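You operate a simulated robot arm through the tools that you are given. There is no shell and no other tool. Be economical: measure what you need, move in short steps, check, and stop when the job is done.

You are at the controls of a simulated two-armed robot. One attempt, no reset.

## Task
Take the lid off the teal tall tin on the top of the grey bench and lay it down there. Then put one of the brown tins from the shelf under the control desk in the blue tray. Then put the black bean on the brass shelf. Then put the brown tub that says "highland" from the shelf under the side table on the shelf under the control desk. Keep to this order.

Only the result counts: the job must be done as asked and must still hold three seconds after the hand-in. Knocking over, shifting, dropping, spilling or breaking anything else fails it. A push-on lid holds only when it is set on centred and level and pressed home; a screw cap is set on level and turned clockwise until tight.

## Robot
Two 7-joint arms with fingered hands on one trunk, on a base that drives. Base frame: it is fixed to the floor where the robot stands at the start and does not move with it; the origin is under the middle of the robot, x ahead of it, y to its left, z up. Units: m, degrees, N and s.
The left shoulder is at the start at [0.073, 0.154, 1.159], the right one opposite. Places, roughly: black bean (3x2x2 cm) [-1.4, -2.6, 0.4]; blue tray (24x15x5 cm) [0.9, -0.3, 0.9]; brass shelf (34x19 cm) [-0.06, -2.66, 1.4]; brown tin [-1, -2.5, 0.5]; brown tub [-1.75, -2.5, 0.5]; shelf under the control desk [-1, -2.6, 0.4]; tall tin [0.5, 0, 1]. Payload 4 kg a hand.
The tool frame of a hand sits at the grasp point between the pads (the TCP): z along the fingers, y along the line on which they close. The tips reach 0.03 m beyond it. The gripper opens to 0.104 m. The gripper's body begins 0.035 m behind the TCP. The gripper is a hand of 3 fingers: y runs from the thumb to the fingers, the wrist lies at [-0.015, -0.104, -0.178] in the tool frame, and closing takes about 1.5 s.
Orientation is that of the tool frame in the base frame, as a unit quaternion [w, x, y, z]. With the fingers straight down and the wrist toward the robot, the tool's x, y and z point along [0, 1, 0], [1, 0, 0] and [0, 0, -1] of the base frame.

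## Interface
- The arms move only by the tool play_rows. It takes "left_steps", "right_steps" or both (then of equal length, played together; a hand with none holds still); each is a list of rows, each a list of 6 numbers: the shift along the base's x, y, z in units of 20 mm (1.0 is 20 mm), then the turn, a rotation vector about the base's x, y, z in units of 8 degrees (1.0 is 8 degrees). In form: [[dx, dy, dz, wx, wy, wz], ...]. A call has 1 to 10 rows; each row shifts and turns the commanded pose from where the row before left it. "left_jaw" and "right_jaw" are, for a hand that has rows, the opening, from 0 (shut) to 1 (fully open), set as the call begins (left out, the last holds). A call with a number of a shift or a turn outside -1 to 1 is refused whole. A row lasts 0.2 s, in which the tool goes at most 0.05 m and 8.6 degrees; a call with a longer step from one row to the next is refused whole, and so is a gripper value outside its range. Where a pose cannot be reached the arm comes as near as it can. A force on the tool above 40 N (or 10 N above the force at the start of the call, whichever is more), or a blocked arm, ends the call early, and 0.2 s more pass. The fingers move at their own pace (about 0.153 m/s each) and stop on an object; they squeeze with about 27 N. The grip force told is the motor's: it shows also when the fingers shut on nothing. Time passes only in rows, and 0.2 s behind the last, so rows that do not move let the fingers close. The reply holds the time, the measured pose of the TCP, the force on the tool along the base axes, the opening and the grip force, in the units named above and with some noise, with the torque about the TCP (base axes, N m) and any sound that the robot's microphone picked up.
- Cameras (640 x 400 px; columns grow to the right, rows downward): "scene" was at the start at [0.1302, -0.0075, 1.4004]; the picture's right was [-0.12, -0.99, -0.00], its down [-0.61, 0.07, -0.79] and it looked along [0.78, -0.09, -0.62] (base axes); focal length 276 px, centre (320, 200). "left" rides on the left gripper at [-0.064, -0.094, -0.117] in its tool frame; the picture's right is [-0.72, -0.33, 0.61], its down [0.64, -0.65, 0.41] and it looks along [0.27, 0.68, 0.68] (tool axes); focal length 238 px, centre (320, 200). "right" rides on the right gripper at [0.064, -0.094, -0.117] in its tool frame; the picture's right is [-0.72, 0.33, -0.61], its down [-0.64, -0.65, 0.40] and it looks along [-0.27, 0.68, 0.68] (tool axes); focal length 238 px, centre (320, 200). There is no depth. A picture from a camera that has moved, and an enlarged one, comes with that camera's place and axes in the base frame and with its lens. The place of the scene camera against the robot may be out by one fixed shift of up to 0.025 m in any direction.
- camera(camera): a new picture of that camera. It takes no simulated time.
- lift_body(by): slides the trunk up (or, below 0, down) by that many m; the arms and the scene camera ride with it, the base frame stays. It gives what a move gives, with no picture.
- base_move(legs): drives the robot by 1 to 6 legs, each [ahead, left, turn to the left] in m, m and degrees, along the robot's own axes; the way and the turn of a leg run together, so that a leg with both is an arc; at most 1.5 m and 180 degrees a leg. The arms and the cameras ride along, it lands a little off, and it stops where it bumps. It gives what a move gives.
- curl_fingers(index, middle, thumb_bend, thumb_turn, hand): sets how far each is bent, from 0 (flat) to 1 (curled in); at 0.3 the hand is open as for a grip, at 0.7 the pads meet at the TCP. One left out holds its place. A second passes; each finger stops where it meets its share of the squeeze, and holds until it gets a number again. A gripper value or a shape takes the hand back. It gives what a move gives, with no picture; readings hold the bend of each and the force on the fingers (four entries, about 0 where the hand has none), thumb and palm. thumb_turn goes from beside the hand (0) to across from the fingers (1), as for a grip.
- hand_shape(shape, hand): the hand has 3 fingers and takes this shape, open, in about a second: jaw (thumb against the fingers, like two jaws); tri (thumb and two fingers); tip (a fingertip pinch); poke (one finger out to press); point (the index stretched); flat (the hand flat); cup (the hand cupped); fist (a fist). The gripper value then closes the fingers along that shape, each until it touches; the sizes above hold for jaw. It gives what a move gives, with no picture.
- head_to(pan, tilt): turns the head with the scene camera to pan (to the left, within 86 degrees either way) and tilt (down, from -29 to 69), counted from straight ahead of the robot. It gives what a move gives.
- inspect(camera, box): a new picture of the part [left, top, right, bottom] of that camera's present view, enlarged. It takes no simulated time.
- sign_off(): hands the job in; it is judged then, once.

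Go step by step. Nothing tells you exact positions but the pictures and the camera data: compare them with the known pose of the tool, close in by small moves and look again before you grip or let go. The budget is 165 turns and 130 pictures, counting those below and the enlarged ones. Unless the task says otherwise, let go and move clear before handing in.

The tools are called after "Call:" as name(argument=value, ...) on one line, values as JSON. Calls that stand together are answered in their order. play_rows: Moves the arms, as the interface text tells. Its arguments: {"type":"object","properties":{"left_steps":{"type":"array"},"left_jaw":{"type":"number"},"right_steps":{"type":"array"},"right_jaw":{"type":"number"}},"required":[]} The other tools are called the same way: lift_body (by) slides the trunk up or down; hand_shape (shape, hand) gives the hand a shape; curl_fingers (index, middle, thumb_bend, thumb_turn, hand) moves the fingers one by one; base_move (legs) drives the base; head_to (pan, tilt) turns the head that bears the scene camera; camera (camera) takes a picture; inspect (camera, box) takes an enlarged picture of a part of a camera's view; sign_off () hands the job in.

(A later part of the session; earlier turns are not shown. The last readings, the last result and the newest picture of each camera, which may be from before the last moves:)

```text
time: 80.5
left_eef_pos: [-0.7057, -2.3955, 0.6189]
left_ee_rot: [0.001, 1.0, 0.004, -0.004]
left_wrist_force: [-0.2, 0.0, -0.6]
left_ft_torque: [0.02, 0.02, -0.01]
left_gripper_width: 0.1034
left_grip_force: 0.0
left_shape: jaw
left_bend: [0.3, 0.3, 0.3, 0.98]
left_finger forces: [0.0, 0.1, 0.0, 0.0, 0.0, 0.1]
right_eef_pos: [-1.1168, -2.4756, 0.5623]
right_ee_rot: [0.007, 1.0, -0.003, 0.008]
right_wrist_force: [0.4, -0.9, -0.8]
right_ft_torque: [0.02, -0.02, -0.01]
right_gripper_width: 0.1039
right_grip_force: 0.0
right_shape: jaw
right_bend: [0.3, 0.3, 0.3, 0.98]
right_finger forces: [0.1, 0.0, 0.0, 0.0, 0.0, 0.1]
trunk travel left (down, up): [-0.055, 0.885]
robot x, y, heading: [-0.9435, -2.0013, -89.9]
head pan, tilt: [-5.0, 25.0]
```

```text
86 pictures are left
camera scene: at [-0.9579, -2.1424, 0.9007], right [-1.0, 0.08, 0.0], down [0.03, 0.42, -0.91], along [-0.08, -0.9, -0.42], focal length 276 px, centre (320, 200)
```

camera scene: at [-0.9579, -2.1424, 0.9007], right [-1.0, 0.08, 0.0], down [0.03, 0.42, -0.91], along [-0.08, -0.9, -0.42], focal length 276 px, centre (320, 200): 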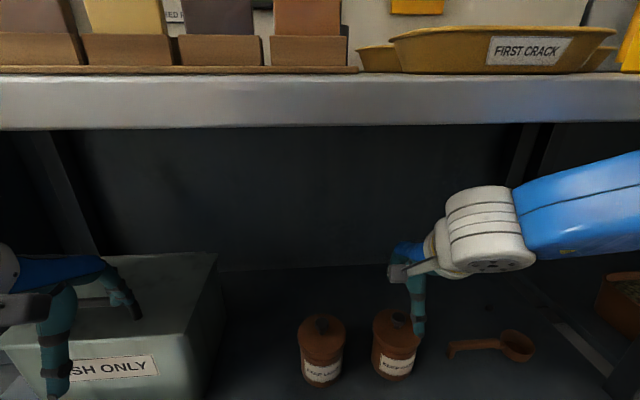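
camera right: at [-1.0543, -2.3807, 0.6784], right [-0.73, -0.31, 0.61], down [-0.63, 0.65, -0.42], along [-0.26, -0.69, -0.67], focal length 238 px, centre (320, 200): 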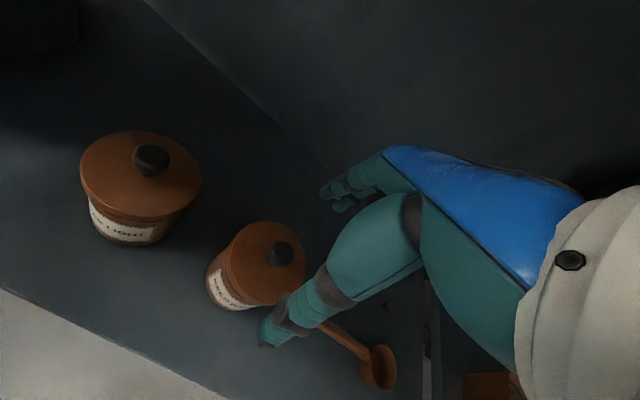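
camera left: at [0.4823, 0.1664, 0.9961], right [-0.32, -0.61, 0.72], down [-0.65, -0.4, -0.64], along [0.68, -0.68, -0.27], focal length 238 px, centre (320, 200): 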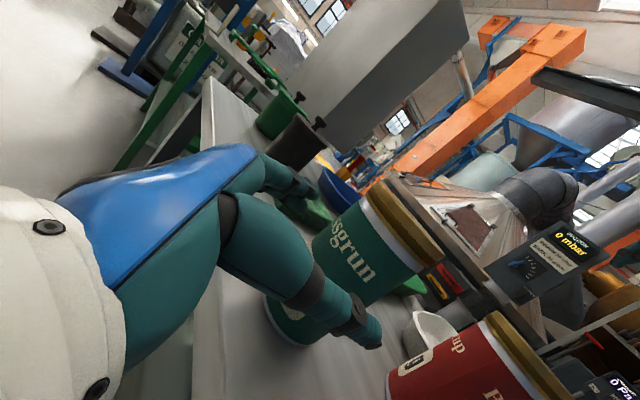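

Call:
play_rows(right_steps=[[0, -0.7, -0.3, 0, 0, 0], [0, 0, 0, 0, 0, 0]])

Call:
inspect(camera="right", box=[180, 180, 380, 360])

Call:
inspect(camera="scene", box=[340, 220, 500, 400])

```text
time: 81.1
left_eef_pos: [-0.7044, -2.3951, 0.6186]
left_ee_rot: [0.001, 1.0, 0.004, -0.003]
left_wrist_force: [0.2, -1.0, -0.1]
left_ft_torque: [-0.02, -0.02, -0.02]
left_gripper_width: 0.1036
left_grip_force: 0.0
left_shape: jaw
left_bend: [0.3, 0.3, 0.3, 0.98]
left_finger forces: [0.1, 0.1, 0.0, 0.0, 0.1, 0.0]
right_eef_pos: [-1.1187, -2.4898, 0.5579]
right_ee_rot: [0.006, 1.0, -0.003, 0.008]
right_wrist_force: [-0.5, 0.6, 0.8]
right_ft_torque: [0.0, -0.02, 0.0]
right_gripper_width: 0.1038
right_grip_force: 0.0
right_shape: jaw
right_bend: [0.3, 0.3, 0.3, 0.98]
right_finger forces: [0.0, 0.1, 0.0, 0.0, 0.0, 0.0]
trunk travel left (down, up): [-0.055, 0.885]
robot x, y, heading: [-0.946, -2.0052, -90.0]
head pan, tilt: [-5.0, 25.0]
```

```text
2.22 times, centred on (280, 270) of right
camera zoom: at [-1.0546, -2.3944, 0.6735], right [-0.73, -0.31, 0.61], down [-0.63, 0.65, -0.42], along [-0.26, -0.69, -0.67], focal length 530 px, centre (409, 44)
```

zoom: 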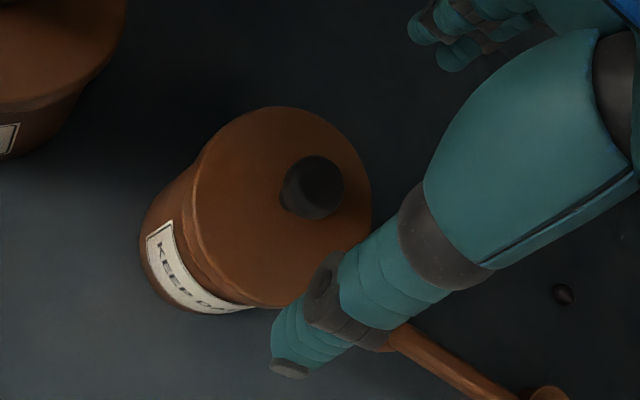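

```text
2.22 times, centred on (420, 310) of scene
camera zoom: at [-0.9579, -2.1425, 0.9007], right [-1.0, 0.08, 0.0], down [0.03, 0.42, -0.91], along [-0.08, -0.9, -0.42], focal length 614 px, centre (98, -44)
```

zoom: 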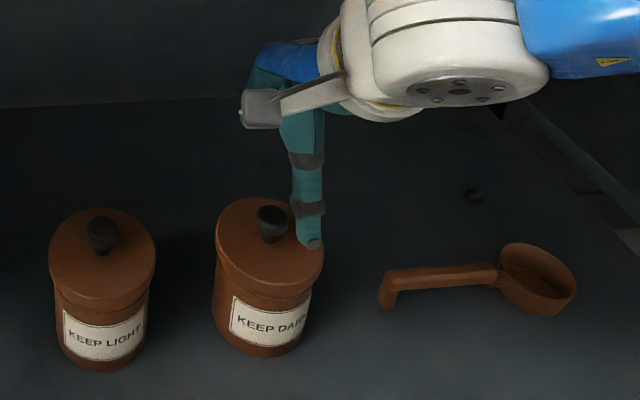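

The hand is centred over the tin within a few mm. I'll descend carefully so the fingers straddle the lid rim.

Call:
play_rows(right_steps=[[0.05, -0.1, -0.8, 0, 0, 0], [0, 0, -0.7, 0, 0, 0], [0, 0, -0.7, 0, 0, 0], [0, 0, -0.7, 0, 0, 0], [0, 0, -0.7, 0, 0, 0], [0, 0, 0, 0, 0, 0]])

Call:
inspect(camera="right", box=[180, 180, 380, 360])

Call:
inspect(camera="scene", box=[340, 220, 500, 400])

```text
time: 82.5
left_eef_pos: [-0.7049, -2.3949, 0.6193]
left_ee_rot: [0.001, 1.0, 0.004, -0.003]
left_wrist_force: [0.1, 0.4, 0.6]
left_ft_torque: [0.02, 0.03, -0.02]
left_gripper_width: 0.1037
left_grip_force: 0.1
left_shape: jaw
left_bend: [0.3, 0.3, 0.3, 0.98]
left_finger forces: [0.1, 0.0, 0.0, 0.0, 0.0, 0.1]
right_eef_pos: [-1.1181, -2.4915, 0.486]
right_ee_rot: [0.007, 1.0, -0.004, 0.009]
right_wrist_force: [-0.5, 0.2, -0.1]
right_ft_torque: [0.02, -0.01, 0.03]
right_gripper_width: 0.1037
right_grip_force: 0.0
right_shape: jaw
right_bend: [0.3, 0.3, 0.3, 0.98]
right_finger forces: [0.1, 0.1, 0.0, 0.1, 0.0, 0.1]
trunk travel left (down, up): [-0.055, 0.885]
robot x, y, heading: [-0.9442, -2.0028, -89.7]
head pan, tilt: [-5.0, 25.0]
```

```text
2.22 times, centred on (280, 270) of right
camera zoom: at [-1.054, -2.3969, 0.6021], right [-0.73, -0.31, 0.61], down [-0.63, 0.65, -0.42], along [-0.26, -0.69, -0.67], focal length 530 px, centre (409, 44)
```

zoom: 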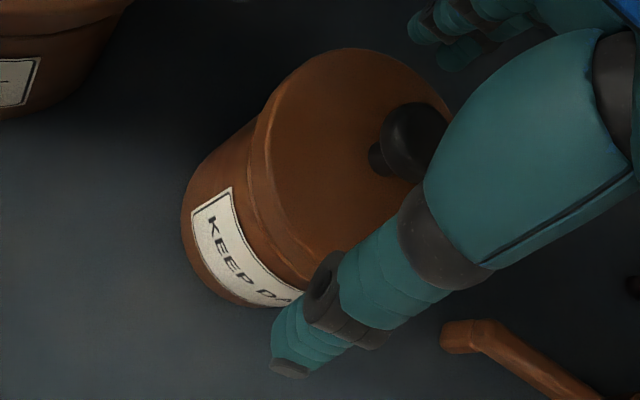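

```text
2.22 times, centred on (420, 310) of scene
camera zoom: at [-0.958, -2.1426, 0.9007], right [-1.0, 0.08, 0.0], down [0.03, 0.42, -0.91], along [-0.08, -0.9, -0.42], focal length 614 px, centre (98, -44)
```

zoom: 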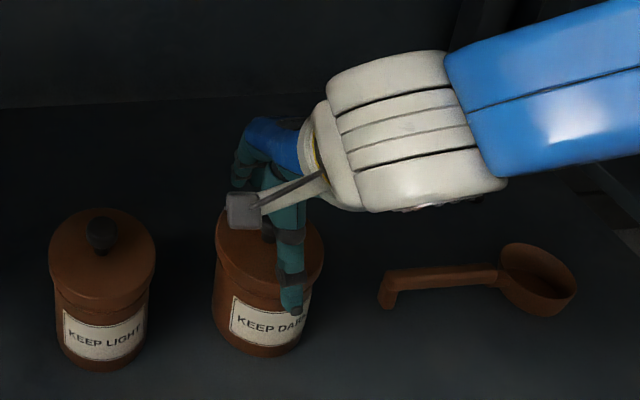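

Call:
play_rows(right_steps=[[0.35, 0, -0.3, 0, 0, 0], [0, 0, -0.4, 0, 0, 0], [0, 0, -0.4, 0, 0, 0], [0, 0, -0.3, 0, 0, 0], [0, 0, 0, 0, 0, 0]])

Call:
inspect(camera="right", box=[180, 160, 400, 360])

```text
time: 83.7
left_eef_pos: [-0.7051, -2.3943, 0.6196]
left_ee_rot: [0.001, 1.0, 0.003, -0.004]
left_wrist_force: [-0.2, 0.0, 0.3]
left_ft_torque: [0.03, -0.01, 0.02]
left_gripper_width: 0.1037
left_grip_force: 0.0
left_shape: jaw
left_bend: [0.3, 0.3, 0.3, 0.98]
left_finger forces: [0.0, 0.0, 0.0, 0.0, 0.1, 0.0]
right_eef_pos: [-1.11, -2.4918, 0.4585]
right_ee_rot: [0.007, 1.0, -0.004, 0.008]
right_wrist_force: [0.2, -0.6, 1.7]
right_ft_torque: [-0.07, -0.02, 0.03]
right_gripper_width: 0.1037
right_grip_force: 0.0
right_shape: jaw
right_bend: [0.3, 0.3, 0.3, 0.98]
right_finger forces: [1.3, 0.0, 0.0, 0.0, 0.0, 0.0]
trunk travel left (down, up): [-0.055, 0.885]
robot x, y, heading: [-0.9437, -2.0043, -89.9]
head pan, tilt: [-5.0, 25.0]
```

```text
2.00 times, centred on (290, 260) of right
camera zoom: at [-1.0467, -2.3962, 0.5741], right [-0.73, -0.31, 0.61], down [-0.63, 0.65, -0.42], along [-0.26, -0.69, -0.67], focal length 477 px, centre (380, 80)
```

zoom: 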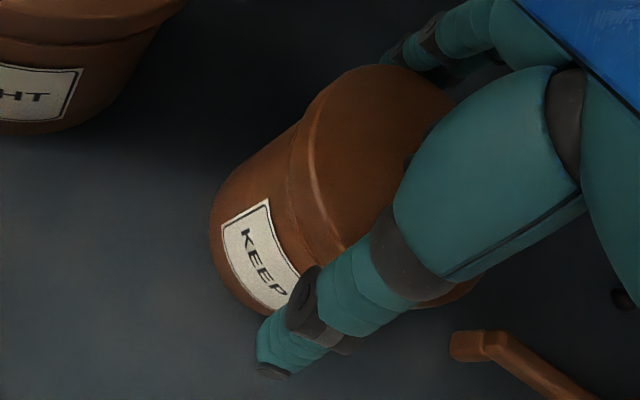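

The index finger touches the rear rim. I'll rise slightly, shift back by 6 mm and descend again.

Call:
play_rows(right_steps=[[0, 0, 0.6, 0, 0, 0], [0, -0.35, 0, 0, 0, 0], [0, 0, -0.35, 0, 0, 0], [0, 0, -0.3, 0, 0, 0], [0, 0, 0, 0, 0, 0]])

```text
time: 84.9
left_eef_pos: [-0.7051, -2.3953, 0.6196]
left_ee_rot: [0.001, 1.0, 0.003, -0.004]
left_wrist_force: [-1.1, 0.9, 0.0]
left_ft_torque: [-0.04, -0.03, 0.0]
left_gripper_width: 0.1037
left_grip_force: 0.0
left_shape: jaw
left_bend: [0.3, 0.3, 0.3, 0.98]
left_finger forces: [0.0, 0.0, 0.1, 0.1, 0.1, 0.0]
right_eef_pos: [-1.1106, -2.4983, 0.4584]
right_ee_rot: [0.007, 1.0, -0.004, 0.008]
right_wrist_force: [-0.4, 0.5, 0.5]
right_ft_torque: [-0.03, 0.01, 0.01]
right_gripper_width: 0.1036
right_grip_force: 0.0
right_shape: jaw
right_bend: [0.3, 0.3, 0.3, 0.98]
right_finger forces: [0.1, 0.0, 0.0, 0.0, 0.1, 0.1]
trunk travel left (down, up): [-0.055, 0.885]
robot x, y, heading: [-0.943, -2.0002, -89.6]
head pan, tilt: [-5.0, 25.0]
```

Call:
play_rows(right_steps=[[0, 0, -0.2, 0, 0, 0], [0, 0, -0.2, 0, 0, 0], [0, 0, 0, 0, 0, 0]])

Call:
inspect(camera="right", box=[180, 160, 400, 360])

Call:
inspect(camera="scene", box=[340, 220, 500, 400])

```text
time: 85.7
left_eef_pos: [-0.7054, -2.3942, 0.6193]
left_ee_rot: [0.001, 1.0, 0.003, -0.003]
left_wrist_force: [-0.8, -0.5, 0.1]
left_ft_torque: [0.04, 0.03, 0.0]
left_gripper_width: 0.1037
left_grip_force: 0.1
left_shape: jaw
left_bend: [0.3, 0.3, 0.3, 0.98]
left_finger forces: [0.1, 0.0, 0.1, 0.0, 0.0, 0.1]
right_eef_pos: [-1.1105, -2.4986, 0.4493]
right_ee_rot: [0.007, 1.0, -0.003, 0.008]
right_wrist_force: [-0.4, 1.1, 1.4]
right_ft_torque: [0.07, 0.0, -0.03]
right_gripper_width: 0.1039
right_grip_force: 0.0
right_shape: jaw
right_bend: [0.3, 0.3, 0.29, 0.97]
right_finger forces: [0.0, 0.0, 0.0, 0.1, 1.7, 0.0]
trunk travel left (down, up): [-0.055, 0.885]
robot x, y, heading: [-0.9431, -2.0056, -89.9]
head pan, tilt: [-5.0, 25.0]
```

```text
2.00 times, centred on (290, 260) of right
camera zoom: at [-1.0468, -2.4035, 0.5653], right [-0.73, -0.31, 0.61], down [-0.63, 0.65, -0.42], along [-0.26, -0.69, -0.67], focal length 477 px, centre (380, 80)
```

zoom: 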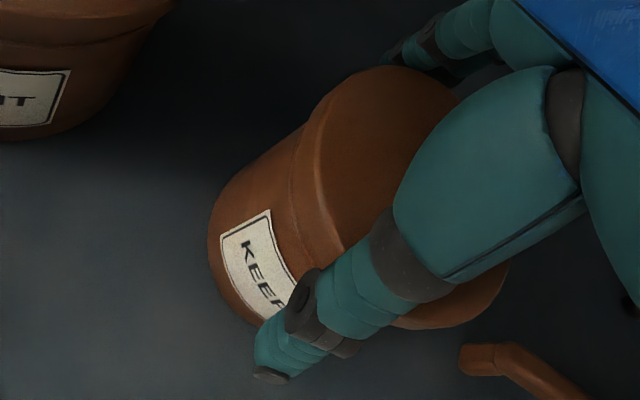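

```text
2.22 times, centred on (420, 310) of scene
camera zoom: at [-0.9578, -2.1424, 0.9008], right [-1.0, 0.08, 0.0], down [0.03, 0.42, -0.91], along [-0.08, -0.9, -0.42], focal length 614 px, centre (98, -44)
```

zoom: 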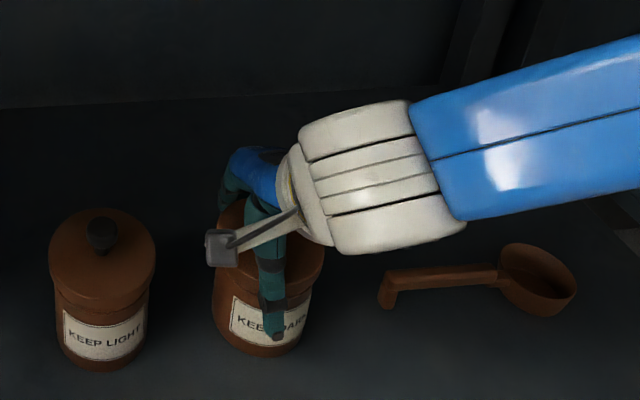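

Call:
play_rows(right_steps=[[0, 0.13, 0, 0, 0, 0], [0, 0, -0.25, 0, 0, 0], [0, 0, -0.25, 0, 0, 0], [0, 0, 0, 0, 0, 0]])

```text
time: 86.7
left_eef_pos: [-0.7049, -2.3941, 0.6192]
left_ee_rot: [0.002, 1.0, 0.003, -0.004]
left_wrist_force: [0.1, -0.5, 0.4]
left_ft_torque: [0.03, 0.03, 0.02]
left_gripper_width: 0.1038
left_grip_force: 0.1
left_shape: jaw
left_bend: [0.3, 0.3, 0.3, 0.98]
left_finger forces: [0.0, 0.0, 0.0, 0.0, 0.1, 0.0]
right_eef_pos: [-1.1103, -2.4963, 0.4398]
right_ee_rot: [0.008, 1.0, -0.002, 0.008]
right_wrist_force: [1.6, -1.8, 10.5]
right_ft_torque: [-0.3, -0.01, -0.01]
right_gripper_width: 0.1038
right_grip_force: 0.1
right_shape: jaw
right_bend: [0.29, 0.3, 0.29, 0.97]
right_finger forces: [7.1, 0.0, 0.0, 0.0, 1.2, 0.1]
trunk travel left (down, up): [-0.055, 0.885]
robot x, y, heading: [-0.9453, -2.0, -89.7]
head pan, tilt: [-5.0, 25.0]
```

Enough depth; I'll back up a few mm and close the hand.

Call:
play_rows(right_steps=[[0, 0, 0.25, 0, 0, 0], [0, -0.05, 0, 0, 0, 0], [0, 0, 0, 0, 0, 0]])

Call:
play_rows(right_steps=[[0, 0, 0, 0, 0, 0], [0, 0, 0, 0, 0, 0], [0, 0, 0, 0, 0, 0], [0, 0, 0, 0, 0, 0], [0, 0, 0, 0, 0, 0], [0, 0, 0, 0, 0, 0], [0, 0, 0, 0, 0, 0], [0, 0, 0, 0, 0, 0]], right_jaw=0)

Call:
inspect(camera="right", box=[180, 160, 400, 360])

```text
time: 87.5
left_eef_pos: [-0.7051, -2.3956, 0.6203]
left_ee_rot: [0.001, 1.0, 0.004, -0.005]
left_wrist_force: [-0.2, 0.5, -0.2]
left_ft_torque: [-0.03, -0.01, 0.01]
left_gripper_width: 0.1037
left_grip_force: 0.0
left_shape: jaw
left_bend: [0.3, 0.3, 0.3, 0.98]
left_finger forces: [0.0, 0.0, 0.0, 0.1, 0.0, 0.1]
right_eef_pos: [-1.1118, -2.4958, 0.4442]
right_ee_rot: [0.006, 1.0, -0.003, 0.008]
right_wrist_force: [1.1, -0.4, 1.1]
right_ft_torque: [-0.02, 0.0, 0.03]
right_gripper_width: 0.1038
right_grip_force: 0.0
right_shape: jaw
right_bend: [0.29, 0.3, 0.29, 0.97]
right_finger forces: [1.8, 0.0, 0.1, 0.0, 1.0, 0.0]
trunk travel left (down, up): [-0.055, 0.885]
robot x, y, heading: [-0.945, -2.003, -89.9]
head pan, tilt: [-5.0, 25.0]
```

```text
time: 89.3
left_eef_pos: [-0.7062, -2.3954, 0.6191]
left_ee_rot: [0.001, 1.0, 0.003, -0.004]
left_wrist_force: [-0.2, -0.4, 0.4]
left_ft_torque: [0.0, 0.01, 0.02]
left_gripper_width: 0.1039
left_grip_force: 0.1
left_shape: jaw
left_bend: [0.3, 0.3, 0.3, 0.98]
left_finger forces: [0.1, 0.0, 0.1, 0.0, 0.0, 0.0]
right_eef_pos: [-1.1118, -2.4973, 0.4436]
right_ee_rot: [0.007, 1.0, -0.004, 0.008]
right_wrist_force: [0.3, -1.7, 0.8]
right_ft_torque: [-0.13, 0.03, -0.03]
right_gripper_width: 0.066
right_grip_force: 27.3
right_shape: jaw
right_bend: [0.74, 0.41, 0.59, 0.98]
right_finger forces: [19.5, 16.4, 0.0, 0.0, 33.3, 0.0]
trunk travel left (down, up): [-0.055, 0.885]
robot x, y, heading: [-0.941, -2.0049, -89.8]
head pan, tilt: [-5.0, 25.0]
heard: snap
```

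```text
2.00 times, centred on (290, 260) of right
camera zoom: at [-1.0481, -2.4014, 0.5598], right [-0.73, -0.31, 0.61], down [-0.63, 0.65, -0.42], along [-0.26, -0.69, -0.67], focal length 477 px, centre (380, 80)
```

zoom: 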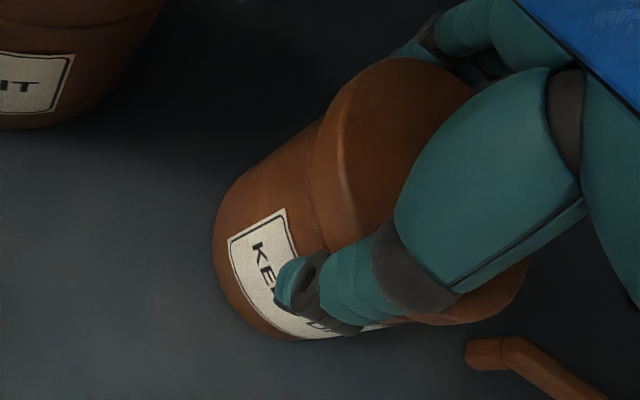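

A snap was heard as the fingers closed. I need to see whether the lid has come loose before lifting.

Call:
inspect(camera="scene", box=[280, 290, 440, 400])

Call:
head_to(pan=-18, tilt=45)

Call:
inspect(camera="scene", box=[230, 110, 410, 300])

```text
3.64 times, centred on (360, 345) of scene
camera zoom: at [-0.9579, -2.1425, 0.9007], right [-1.0, 0.08, 0.0], down [0.03, 0.42, -0.91], along [-0.08, -0.9, -0.42], focal length 1004 px, centre (174, -327)
```

zoom: 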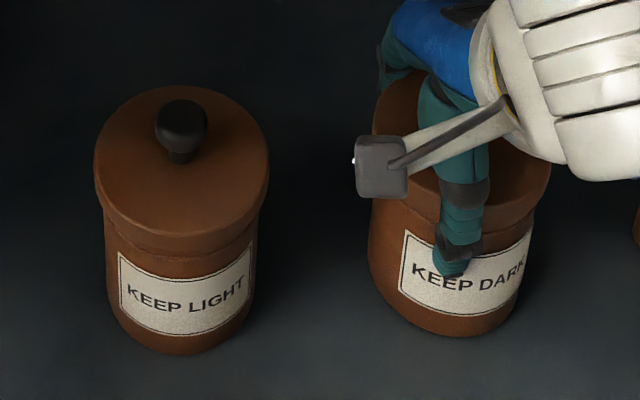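

```text
time: 90.2
left_eef_pos: [-0.7051, -2.3953, 0.6193]
left_ee_rot: [0.001, 1.0, 0.003, -0.004]
left_wrist_force: [0.7, 0.3, 0.2]
left_ft_torque: [-0.01, 0.0, -0.05]
left_gripper_width: 0.1039
left_grip_force: 0.0
left_shape: jaw
left_bend: [0.3, 0.3, 0.3, 0.98]
left_finger forces: [0.0, 0.1, 0.0, 0.1, 0.0, 0.1]
right_eef_pos: [-1.1112, -2.4972, 0.4429]
right_ee_rot: [0.007, 1.0, -0.003, 0.008]
right_wrist_force: [0.2, 0.1, 0.6]
right_ft_torque: [-0.11, 0.05, 0.02]
right_gripper_width: 0.0657
right_grip_force: 27.3
right_shape: jaw
right_bend: [0.74, 0.41, 0.59, 0.98]
right_finger forces: [19.5, 16.4, 0.0, 0.0, 33.3, 0.1]
trunk travel left (down, up): [-0.055, 0.885]
robot x, y, heading: [-0.9434, -2.0018, -90.0]
head pan, tilt: [-18.0, 45.0]
```

```text
2.11 times, centred on (320, 205) of scene
camera zoom: at [-0.9751, -2.1281, 0.8702], right [-0.95, 0.31, 0.0], down [0.22, 0.67, -0.71], along [-0.22, -0.67, -0.71], focal length 581 px, centre (320, 190)
```

zoom: 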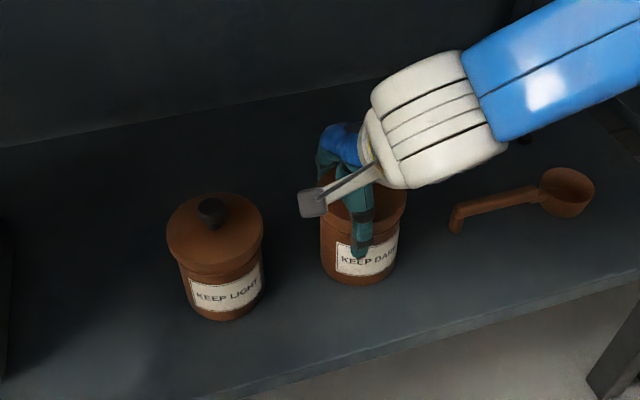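

The lid of "KEEP DARK" may have shifted. I'll open gently, rise and check it.

Call:
play_rows(right_steps=[[0, 0, 0, 0, 0, 0], [0, 0, 0, 0, 0, 0], [0, 0, 0, 0, 0, 0], [0, 0, 0, 0, 0, 0], [0, 0, 0, 0, 0, 0], [0, 0, 0.3, 0, 0, 0], [0, 0, 0.5, 0, 0, 0], [0, 0, 1, 0, 0, 0], [0, 0, 1, 0, 0, 0], [0, 0, 1, 0, 0, 0]], right_jaw=1)

Call:
inspect(camera="scene", box=[230, 130, 390, 270])

Call:
inspect(camera="right", box=[80, 120, 400, 360])

```text
time: 92.4
left_eef_pos: [-0.7052, -2.3954, 0.6193]
left_ee_rot: [0.002, 1.0, 0.004, -0.003]
left_wrist_force: [-0.2, -0.3, 0.3]
left_ft_torque: [0.01, 0.01, -0.01]
left_gripper_width: 0.1037
left_grip_force: 0.0
left_shape: jaw
left_bend: [0.3, 0.3, 0.3, 0.98]
left_finger forces: [0.0, 0.0, 0.1, 0.0, 0.0, 0.1]
right_eef_pos: [-1.1088, -2.497, 0.5202]
right_ee_rot: [0.006, 1.0, -0.003, 0.008]
right_wrist_force: [0.2, -0.7, 0.1]
right_ft_torque: [-0.02, 0.01, -0.02]
right_gripper_width: 0.1039
right_grip_force: 0.0
right_shape: jaw
right_bend: [0.3, 0.3, 0.3, 0.98]
right_finger forces: [0.0, 0.0, 0.0, 0.0, 0.0, 0.1]
trunk travel left (down, up): [-0.055, 0.885]
robot x, y, heading: [-0.9413, -2.0042, -90.2]
head pan, tilt: [-18.0, 45.0]
```

```text
2.86 times, centred on (310, 200) of scene
camera zoom: at [-0.975, -2.128, 0.8702], right [-0.95, 0.31, 0.0], down [0.22, 0.67, -0.71], along [-0.22, -0.67, -0.71], focal length 789 px, centre (349, 200)
```

zoom: 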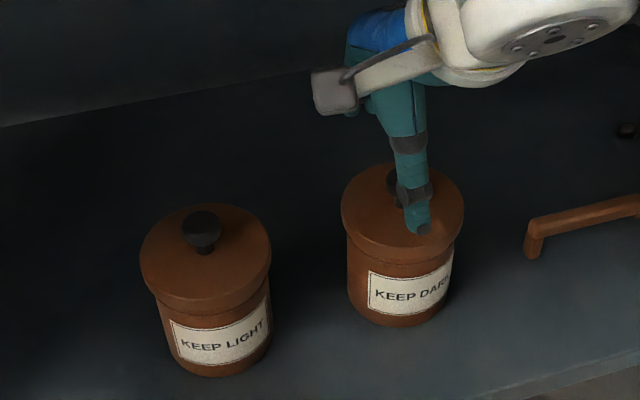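

```text
1.67 times, centred on (240, 240) of right
camera zoom: at [-1.0474, -2.4017, 0.637], right [-0.73, -0.31, 0.61], down [-0.63, 0.65, -0.42], along [-0.26, -0.69, -0.67], focal length 397 px, centre (453, 133)
```

zoom: 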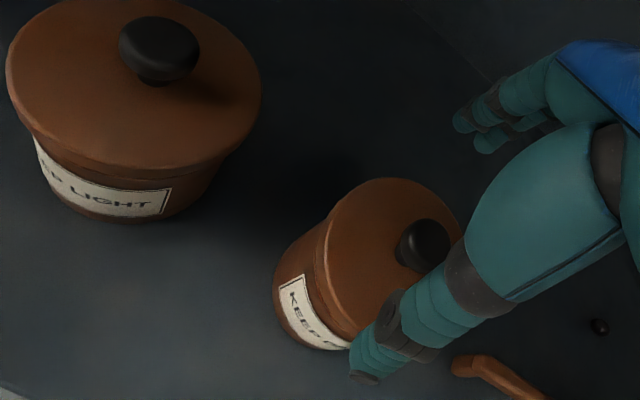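

Call:
inspect(camera="scene", box=[250, 180, 360, 270])

Call:
inspect(camera="right", box=[200, 210, 320, 300])

```text
4.44 times, centred on (305, 225) of scene
camera zoom: at [-0.975, -2.128, 0.8702], right [-0.95, 0.31, 0.0], down [0.22, 0.67, -0.71], along [-0.22, -0.67, -0.71], focal length 1227 px, centre (387, 89)
```

zoom: 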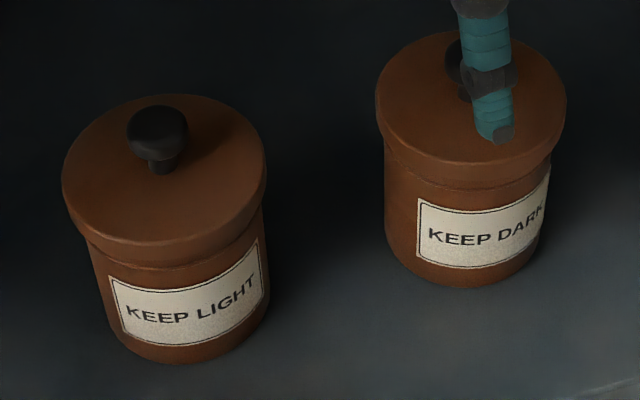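

```text
4.44 times, centred on (260, 255) of right
camera zoom: at [-1.0474, -2.4017, 0.637], right [-0.73, -0.31, 0.61], down [-0.63, 0.65, -0.42], along [-0.26, -0.69, -0.67], focal length 1059 px, centre (587, -44)
```

zoom: 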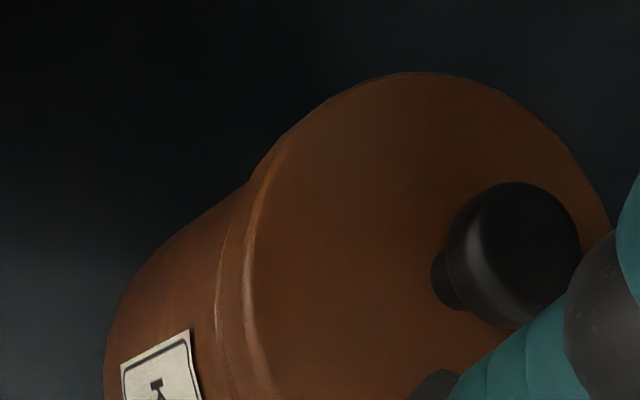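

The lid looks level and seated, but the snap means it may have unlatched. I'll close the hand above the knob and press the lid home to be safe.

Call:
play_rows(right_steps=[[-0.2, 0.1, 1, 0, 0, 0], [0, 0, 1, 0, 0, 0], [0, 0, 0, 0, 0, 0]])

Call:
play_rows(right_steps=[[0, 0, 0, 0, 0, 0], [0, 0, 0, 0, 0, 0], [0, 0, 0, 0, 0, 0], [0, 0, 0, 0, 0, 0], [0, 0, 0, 0, 0, 0], [0, 0, 0, 0, 0, 0], [0, 0, 0, 0, 0, 0], [0, 0, 0, 0, 0, 0]], right_jaw=0)

Call:
inspect(camera="right", box=[160, 160, 420, 360])

Call:
inspect(camera="scene", box=[260, 130, 400, 270])

```text
time: 93.2
left_eef_pos: [-0.7056, -2.394, 0.6191]
left_ee_rot: [0.001, 1.0, 0.003, -0.004]
left_wrist_force: [0.5, -0.2, 0.0]
left_ft_torque: [-0.02, 0.03, -0.05]
left_gripper_width: 0.1036
left_grip_force: 0.1
left_shape: jaw
left_bend: [0.3, 0.3, 0.3, 0.98]
left_finger forces: [0.1, 0.0, 0.0, 0.0, 0.1, 0.1]
right_eef_pos: [-1.1129, -2.4946, 0.5598]
right_ee_rot: [0.006, 1.0, -0.003, 0.008]
right_wrist_force: [-1.4, -0.8, -0.3]
right_ft_torque: [0.02, -0.02, 0.0]
right_gripper_width: 0.1039
right_grip_force: 0.1
right_shape: jaw
right_bend: [0.3, 0.3, 0.3, 0.98]
right_finger forces: [0.1, 0.0, 0.0, 0.0, 0.0, 0.0]
trunk travel left (down, up): [-0.055, 0.885]
robot x, y, heading: [-0.9405, -2.0045, -89.8]
head pan, tilt: [-18.0, 45.0]
```

```text
time: 95.0
left_eef_pos: [-0.7061, -2.3956, 0.6187]
left_ee_rot: [0.001, 1.0, 0.003, -0.004]
left_wrist_force: [-0.1, 0.2, -0.3]
left_ft_torque: [0.0, -0.03, 0.02]
left_gripper_width: 0.1036
left_grip_force: 0.1
left_shape: jaw
left_bend: [0.3, 0.3, 0.3, 0.98]
left_finger forces: [0.0, 0.0, 0.0, 0.0, 0.0, 0.0]
right_eef_pos: [-1.1138, -2.4943, 0.5605]
right_ee_rot: [0.007, 1.0, -0.004, 0.007]
right_wrist_force: [0.0, -0.9, 0.4]
right_ft_torque: [0.0, -0.02, 0.02]
right_gripper_width: 0.0
right_grip_force: 27.1
right_shape: jaw
right_bend: [0.7, 0.7, 0.46, 1.0]
right_finger forces: [0.0, 0.0, 0.1, 0.1, 0.0, 0.0]
trunk travel left (down, up): [-0.055, 0.885]
robot x, y, heading: [-0.9421, -2.0044, -90.0]
head pan, tilt: [-18.0, 45.0]
```

```text
2.00 times, centred on (290, 260) of right
camera zoom: at [-1.0504, -2.3989, 0.6762], right [-0.73, -0.31, 0.61], down [-0.63, 0.65, -0.42], along [-0.26, -0.69, -0.67], focal length 477 px, centre (380, 80)
```

zoom: 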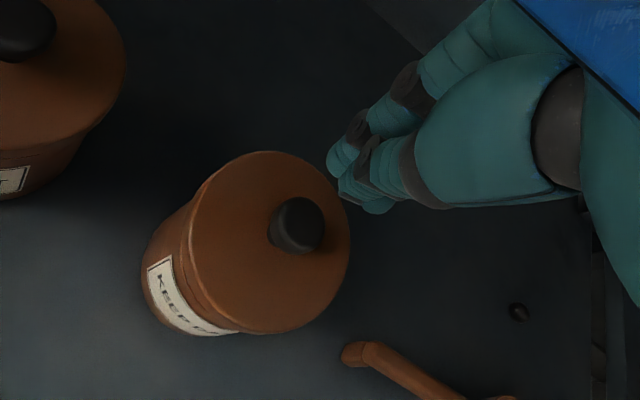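

```text
2.86 times, centred on (330, 200) of scene
camera zoom: at [-0.9751, -2.128, 0.8702], right [-0.95, 0.31, 0.0], down [0.22, 0.67, -0.71], along [-0.22, -0.67, -0.71], focal length 789 px, centre (291, 200)
```

zoom: 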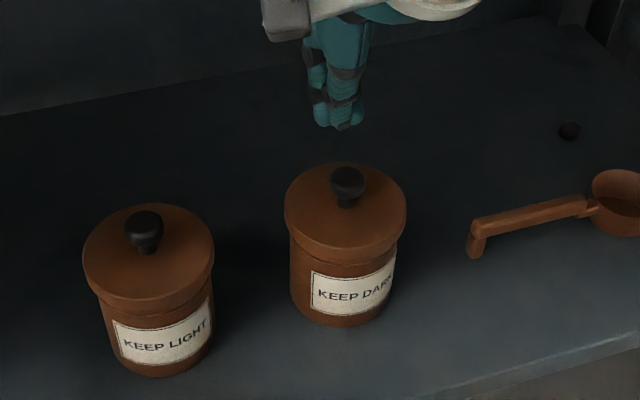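

Call:
play_rows(right_steps=[[-0.2, 0.1, -0.5, 0, 0, 0], [0, 0, -0.5, 0, 0, 0], [0, 0, -0.5, 0, 0, 0], [0, 0, -0.3, 0, 0, 0], [0, 0, -0.2, 0, 0, 0], [0, 0, -0.2, 0, 0, 0], [0, 0, 0, 0, 0, 0]])

Call:
inspect(camera="scene", box=[260, 130, 400, 270])

```text
time: 96.6
left_eef_pos: [-0.7047, -2.3951, 0.6193]
left_ee_rot: [0.0, 1.0, 0.003, -0.004]
left_wrist_force: [-0.4, -0.3, 0.5]
left_ft_torque: [0.0, -0.03, 0.02]
left_gripper_width: 0.1037
left_grip_force: 0.1
left_shape: jaw
left_bend: [0.3, 0.3, 0.3, 0.98]
left_finger forces: [0.1, 0.0, 0.0, 0.0, 0.0, 0.0]
right_eef_pos: [-1.1186, -2.4938, 0.5157]
right_ee_rot: [0.007, 1.0, -0.003, 0.008]
right_wrist_force: [0.2, 0.1, -0.4]
right_ft_torque: [0.02, -0.03, 0.0]
right_gripper_width: 0.0
right_grip_force: 26.5
right_shape: jaw
right_bend: [0.7, 0.7, 0.46, 1.0]
right_finger forces: [0.0, 0.1, 0.1, 0.0, 0.1, 0.0]
trunk travel left (down, up): [-0.055, 0.885]
robot x, y, heading: [-0.9426, -2.0042, -89.8]
head pan, tilt: [-18.0, 45.0]
```

```text
2.86 times, centred on (330, 200) of scene
camera zoom: at [-0.9751, -2.1281, 0.8701], right [-0.95, 0.31, 0.0], down [0.22, 0.67, -0.71], along [-0.22, -0.67, -0.71], focal length 789 px, centre (291, 200)
```

zoom: 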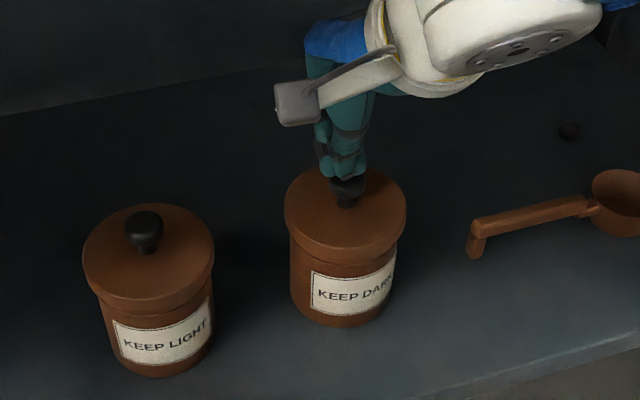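

Call:
play_rows(right_steps=[[0, 0, -0.2, 0, 0, 0], [0, 0, -0.2, 0, 0, 0], [0, 0, -0.2, 0, 0, 0], [0, 0, -0.2, 0, 0, 0], [0, 0, -0.2, 0, 0, 0], [0, 0, -0.2, 0, 0, 0], [0, 0, -0.2, 0, 0, 0]])

```text
time: 97.5
left_eef_pos: [-0.7048, -2.3934, 0.6207]
left_ee_rot: [0.003, 1.0, 0.003, -0.006]
left_wrist_force: [0.6, 0.1, -0.3]
left_ft_torque: [0.01, 0.0, -0.01]
left_gripper_width: 0.1039
left_grip_force: 0.0
left_shape: jaw
left_bend: [0.3, 0.3, 0.3, 0.98]
left_finger forces: [0.0, 0.0, 0.0, 0.0, 0.1, 0.0]
right_eef_pos: [-1.1162, -2.4957, 0.5107]
right_ee_rot: [0.017, 1.0, -0.002, 0.009]
right_wrist_force: [-2.5, 7.2, 25.6]
right_ft_torque: [0.31, 0.09, 0.0]
right_gripper_width: 0.0
right_grip_force: 27.0
right_shape: jaw
right_bend: [0.7, 0.7, 0.46, 1.0]
right_finger forces: [0.1, 0.1, 0.0, 0.0, 49.0, 0.1]
trunk travel left (down, up): [-0.055, 0.885]
robot x, y, heading: [-0.9442, -2.0027, -90.1]
head pan, tilt: [-18.0, 45.0]
heard: snap
stopped in row 4 (right hand): the force on the tool passed its limit (the readings are from after the stop); the commanded pose is now the measured one
```

A second snap: the lid is home again. Now I'll reopen above and take a shallow grip on the lid rim only, as with the teal tin.

Call:
play_rows(right_steps=[[0, 0, 0.5, -0.1, 0, 0], [0, 0, 1, -0.1, 0, 0], [0, 0, 1, 0, 0, 0], [0, 0, 0.3, 0, 0, 0]])

Call:
play_rows(right_steps=[[0, 0, 0, 0, 0, 0], [0, 0, 0, 0, 0, 0], [0, 0, 0, 0, 0, 0], [0, 0, 0, 0, 0, 0], [0, 0, 0, 0, 0, 0], [0, 0, 0, 0, 0, 0]], right_jaw=1)

Call:
inspect(camera="scene", box=[260, 130, 400, 270])

Call:
inspect(camera="right", box=[180, 180, 380, 360])

```text
time: 98.5
left_eef_pos: [-0.7052, -2.3956, 0.6184]
left_ee_rot: [0.001, 1.0, 0.003, -0.003]
left_wrist_force: [-0.3, 0.0, 0.6]
left_ft_torque: [0.03, 0.02, 0.01]
left_gripper_width: 0.1038
left_grip_force: 0.1
left_shape: jaw
left_bend: [0.3, 0.3, 0.3, 0.98]
left_finger forces: [0.0, 0.0, 0.1, 0.0, 0.0, 0.0]
right_eef_pos: [-1.1179, -2.4959, 0.5617]
right_ee_rot: [0.026, 1.0, -0.002, 0.008]
right_wrist_force: [0.4, 0.0, 0.1]
right_ft_torque: [0.0, 0.0, 0.0]
right_gripper_width: 0.0
right_grip_force: 27.0
right_shape: jaw
right_bend: [0.7, 0.7, 0.46, 1.0]
right_finger forces: [0.0, 0.0, 0.0, 0.1, 0.0, 0.0]
trunk travel left (down, up): [-0.055, 0.885]
robot x, y, heading: [-0.9399, -2.0035, -89.7]
head pan, tilt: [-18.0, 45.0]
```

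```text
time: 99.9
left_eef_pos: [-0.7045, -2.3949, 0.6176]
left_ee_rot: [0.001, 1.0, 0.004, -0.004]
left_wrist_force: [-0.2, -0.3, 0.7]
left_ft_torque: [0.01, 0.03, -0.01]
left_gripper_width: 0.1036
left_grip_force: 0.0
left_shape: jaw
left_bend: [0.3, 0.3, 0.3, 0.98]
left_finger forces: [0.1, 0.0, 0.0, 0.0, 0.1, 0.1]
right_eef_pos: [-1.1169, -2.4956, 0.5626]
right_ee_rot: [0.027, 1.0, -0.003, 0.008]
right_wrist_force: [-1.2, 0.0, -0.3]
right_ft_torque: [0.0, 0.0, 0.02]
right_gripper_width: 0.1037
right_grip_force: 0.0
right_shape: jaw
right_bend: [0.3, 0.3, 0.3, 0.98]
right_finger forces: [0.0, 0.1, 0.0, 0.0, 0.0, 0.1]
trunk travel left (down, up): [-0.055, 0.885]
robot x, y, heading: [-0.9397, -2.0042, -89.8]
head pan, tilt: [-18.0, 45.0]
```

```text
2.86 times, centred on (330, 200) of scene
camera zoom: at [-0.9752, -2.1281, 0.8702], right [-0.95, 0.31, 0.0], down [0.22, 0.67, -0.71], along [-0.22, -0.67, -0.71], focal length 789 px, centre (291, 200)
```

zoom: 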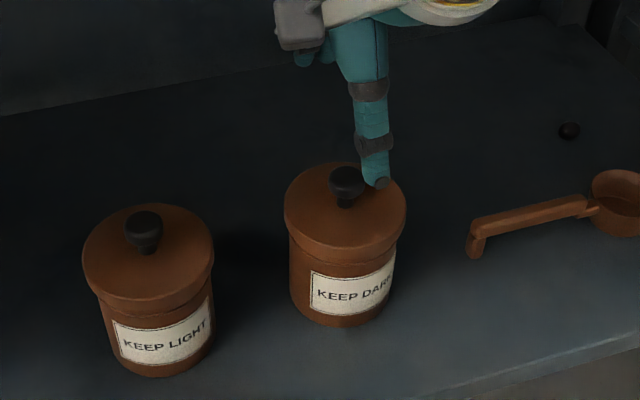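

```text
2.22 times, centred on (280, 270) of right
camera zoom: at [-1.0547, -2.3955, 0.6738], right [-0.73, -0.29, 0.62], down [-0.63, 0.63, -0.45], along [-0.26, -0.72, -0.65], focal length 530 px, centre (409, 44)
```

zoom: 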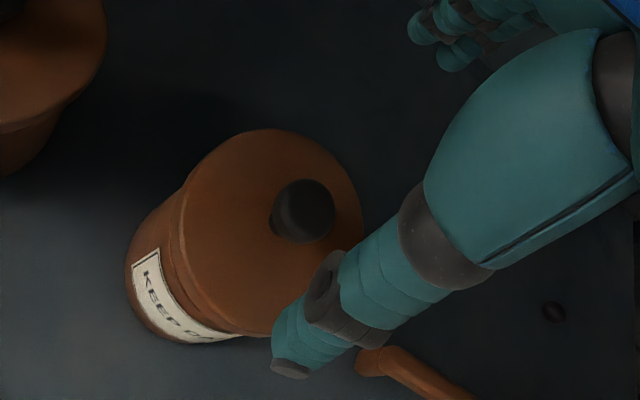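

Call:
play_rows(right_steps=[[0, 0, 0, 0.38, 0.11, 0], [0, 0, -0.8, 0, 0, 0], [0, 0, -0.8, 0, 0, 0], [0, 0, -0.8, 0, 0, 0], [0, 0, -0.8, 0, 0, 0], [0, 0, -0.8, 0, 0, 0], [0, 0, -0.35, 0, 0, 0], [0, 0, 0, 0, 0, 0]])

Call:
inspect(camera="right", box=[180, 160, 400, 360])

Call:
inspect(camera="scene", box=[260, 130, 400, 270])

```text
time: 101.7
left_eef_pos: [-0.7061, -2.3947, 0.6198]
left_ee_rot: [0.001, 1.0, 0.004, -0.004]
left_wrist_force: [0.2, 0.5, 0.1]
left_ft_torque: [-0.01, -0.02, -0.02]
left_gripper_width: 0.1039
left_grip_force: 0.1
left_shape: jaw
left_bend: [0.3, 0.3, 0.3, 0.98]
left_finger forces: [0.1, 0.1, 0.0, 0.1, 0.1, 0.1]
right_eef_pos: [-1.1181, -2.4961, 0.4733]
right_ee_rot: [-0.001, 1.0, -0.002, 0.002]
right_wrist_force: [-0.6, 0.1, 0.3]
right_ft_torque: [-0.02, 0.01, -0.01]
right_gripper_width: 0.1034
right_grip_force: 0.1
right_shape: jaw
right_bend: [0.3, 0.3, 0.3, 0.98]
right_finger forces: [0.1, 0.0, 0.0, 0.1, 0.1, 0.1]
trunk travel left (down, up): [-0.055, 0.885]
robot x, y, heading: [-0.945, -2.0028, -89.8]
head pan, tilt: [-18.0, 45.0]
```

```text
2.00 times, centred on (290, 260) of right
camera zoom: at [-1.0532, -2.4019, 0.5904], right [-0.72, -0.32, 0.61], down [-0.64, 0.66, -0.41], along [-0.27, -0.68, -0.68], focal length 477 px, centre (380, 80)
```

zoom: 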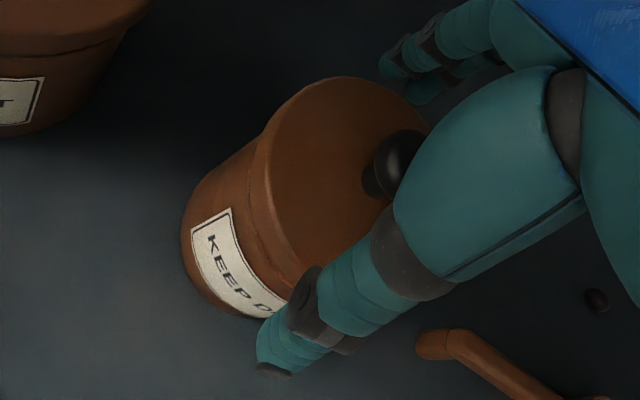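

```text
2.86 times, centred on (330, 200) of scene
camera zoom: at [-0.9752, -2.1282, 0.8701], right [-0.95, 0.31, 0.0], down [0.22, 0.67, -0.71], along [-0.22, -0.67, -0.71], focal length 789 px, centre (291, 200)
```

zoom: 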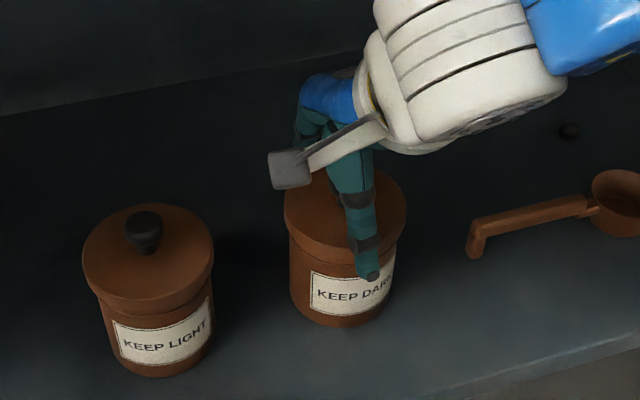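

Call:
play_rows(right_steps=[[0.35, 0, 0, 0, 0, 0], [0, 0, 0, 0, 0, 0]])

Call:
play_rows(right_steps=[[0, 0, 0, 0, 0, 0], [0, 0, 0, 0, 0, 0], [0, 0, 0, 0, 0, 0], [0, 0, 0, 0, 0, 0], [0, 0, 0, 0, 0, 0], [0, 0, 0, 0, 0, 0], [0, 0, 0, 0, 0, 0], [0, 0, 0, 0, 0, 0]], right_jaw=0)

Call:
inspect(camera="scene", box=[260, 130, 400, 270])

```text
time: 102.3
left_eef_pos: [-0.7064, -2.394, 0.6194]
left_ee_rot: [0.001, 1.0, 0.004, -0.003]
left_wrist_force: [-0.5, 0.1, 0.3]
left_ft_torque: [0.0, 0.03, -0.02]
left_gripper_width: 0.1039
left_grip_force: 0.0
left_shape: jaw
left_bend: [0.3, 0.3, 0.3, 0.98]
left_finger forces: [0.1, 0.0, 0.0, 0.0, 0.1, 0.1]
right_eef_pos: [-1.1105, -2.4969, 0.4733]
right_ee_rot: [-0.001, 1.0, -0.003, 0.001]
right_wrist_force: [-0.8, -0.3, -0.2]
right_ft_torque: [0.02, 0.0, 0.0]
right_gripper_width: 0.1035
right_grip_force: 0.0
right_shape: jaw
right_bend: [0.3, 0.3, 0.3, 0.98]
right_finger forces: [0.1, 0.1, 0.0, 0.1, 0.1, 0.0]
trunk travel left (down, up): [-0.055, 0.885]
robot x, y, heading: [-0.9449, -2.0041, -89.9]
head pan, tilt: [-18.0, 45.0]
```

```text
time: 104.1
left_eef_pos: [-0.7059, -2.395, 0.6187]
left_ee_rot: [0.001, 1.0, 0.004, -0.003]
left_wrist_force: [-0.2, 0.7, -0.2]
left_ft_torque: [0.03, -0.02, -0.02]
left_gripper_width: 0.1036
left_grip_force: 0.1
left_shape: jaw
left_bend: [0.3, 0.3, 0.3, 0.98]
left_finger forces: [0.1, 0.0, 0.0, 0.0, 0.0, 0.0]
right_eef_pos: [-1.1106, -2.4951, 0.4727]
right_ee_rot: [0.001, 1.0, -0.003, 0.001]
right_wrist_force: [0.1, 0.1, -0.8]
right_ft_torque: [0.05, 0.01, -0.02]
right_gripper_width: 0.0773
right_grip_force: 27.3
right_shape: jaw
right_bend: [0.27, 0.34, 0.57, 0.99]
right_finger forces: [15.2, 8.2, 0.0, 0.0, 23.8, 0.1]
trunk travel left (down, up): [-0.055, 0.885]
robot x, y, heading: [-0.9414, -2.0037, -90.1]
head pan, tilt: [-18.0, 45.0]
```

```text
2.86 times, centred on (330, 200) of scene
camera zoom: at [-0.9752, -2.1283, 0.8701], right [-0.95, 0.31, 0.0], down [0.22, 0.67, -0.71], along [-0.22, -0.67, -0.71], focal length 789 px, centre (291, 200)
```

zoom: 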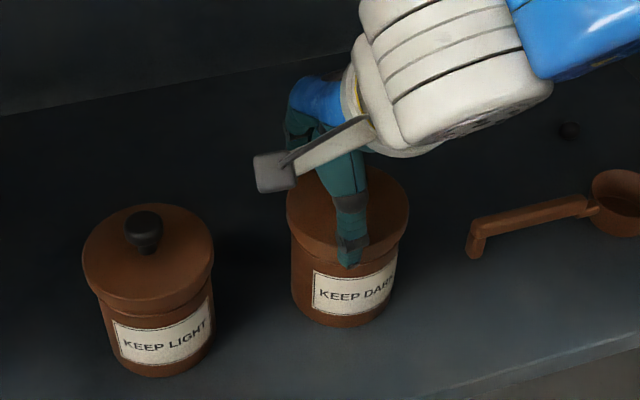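

The rim grip holds with no snap, and the finger pattern is the same as on the teal tin. I'll lift a few mm to test.

Call:
play_rows(right_steps=[[0, 0, 0.15, 0, 0, 0], [0, 0, 0.15, 0, 0, 0], [0, 0, 0.1, 0, 0, 0], [0, 0, 0, 0, 0, 0]])

Call:
inspect(camera="scene", box=[260, 130, 400, 270])

```text
time: 105.1
left_eef_pos: [-0.7057, -2.3949, 0.6193]
left_ee_rot: [0.001, 1.0, 0.003, -0.003]
left_wrist_force: [0.4, 0.3, -0.2]
left_ft_torque: [0.02, -0.01, 0.03]
left_gripper_width: 0.1036
left_grip_force: 0.0
left_shape: jaw
left_bend: [0.3, 0.3, 0.3, 0.98]
left_finger forces: [0.0, 0.0, 0.0, 0.0, 0.0, 0.0]
right_eef_pos: [-1.1095, -2.4952, 0.4825]
right_ee_rot: [0.0, 1.0, -0.003, 0.001]
right_wrist_force: [0.2, 0.0, -0.9]
right_ft_torque: [0.01, -0.02, -0.02]
right_gripper_width: 0.0772
right_grip_force: 27.3
right_shape: jaw
right_bend: [0.27, 0.34, 0.57, 0.99]
right_finger forces: [15.1, 8.3, 0.0, 0.1, 23.7, 0.0]
trunk travel left (down, up): [-0.055, 0.885]
robot x, y, heading: [-0.9415, -2.0045, -89.6]
head pan, tilt: [-18.0, 45.0]
```

```text
2.86 times, centred on (330, 200) of scene
camera zoom: at [-0.9753, -2.1283, 0.8701], right [-0.95, 0.31, 0.0], down [0.22, 0.67, -0.71], along [-0.22, -0.67, -0.71], focal length 789 px, centre (291, 200)
```

zoom: 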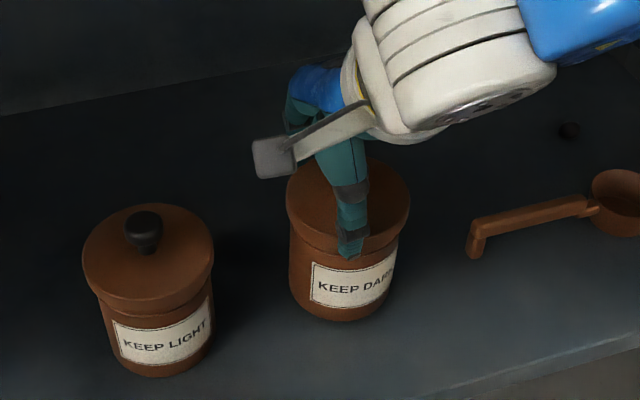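

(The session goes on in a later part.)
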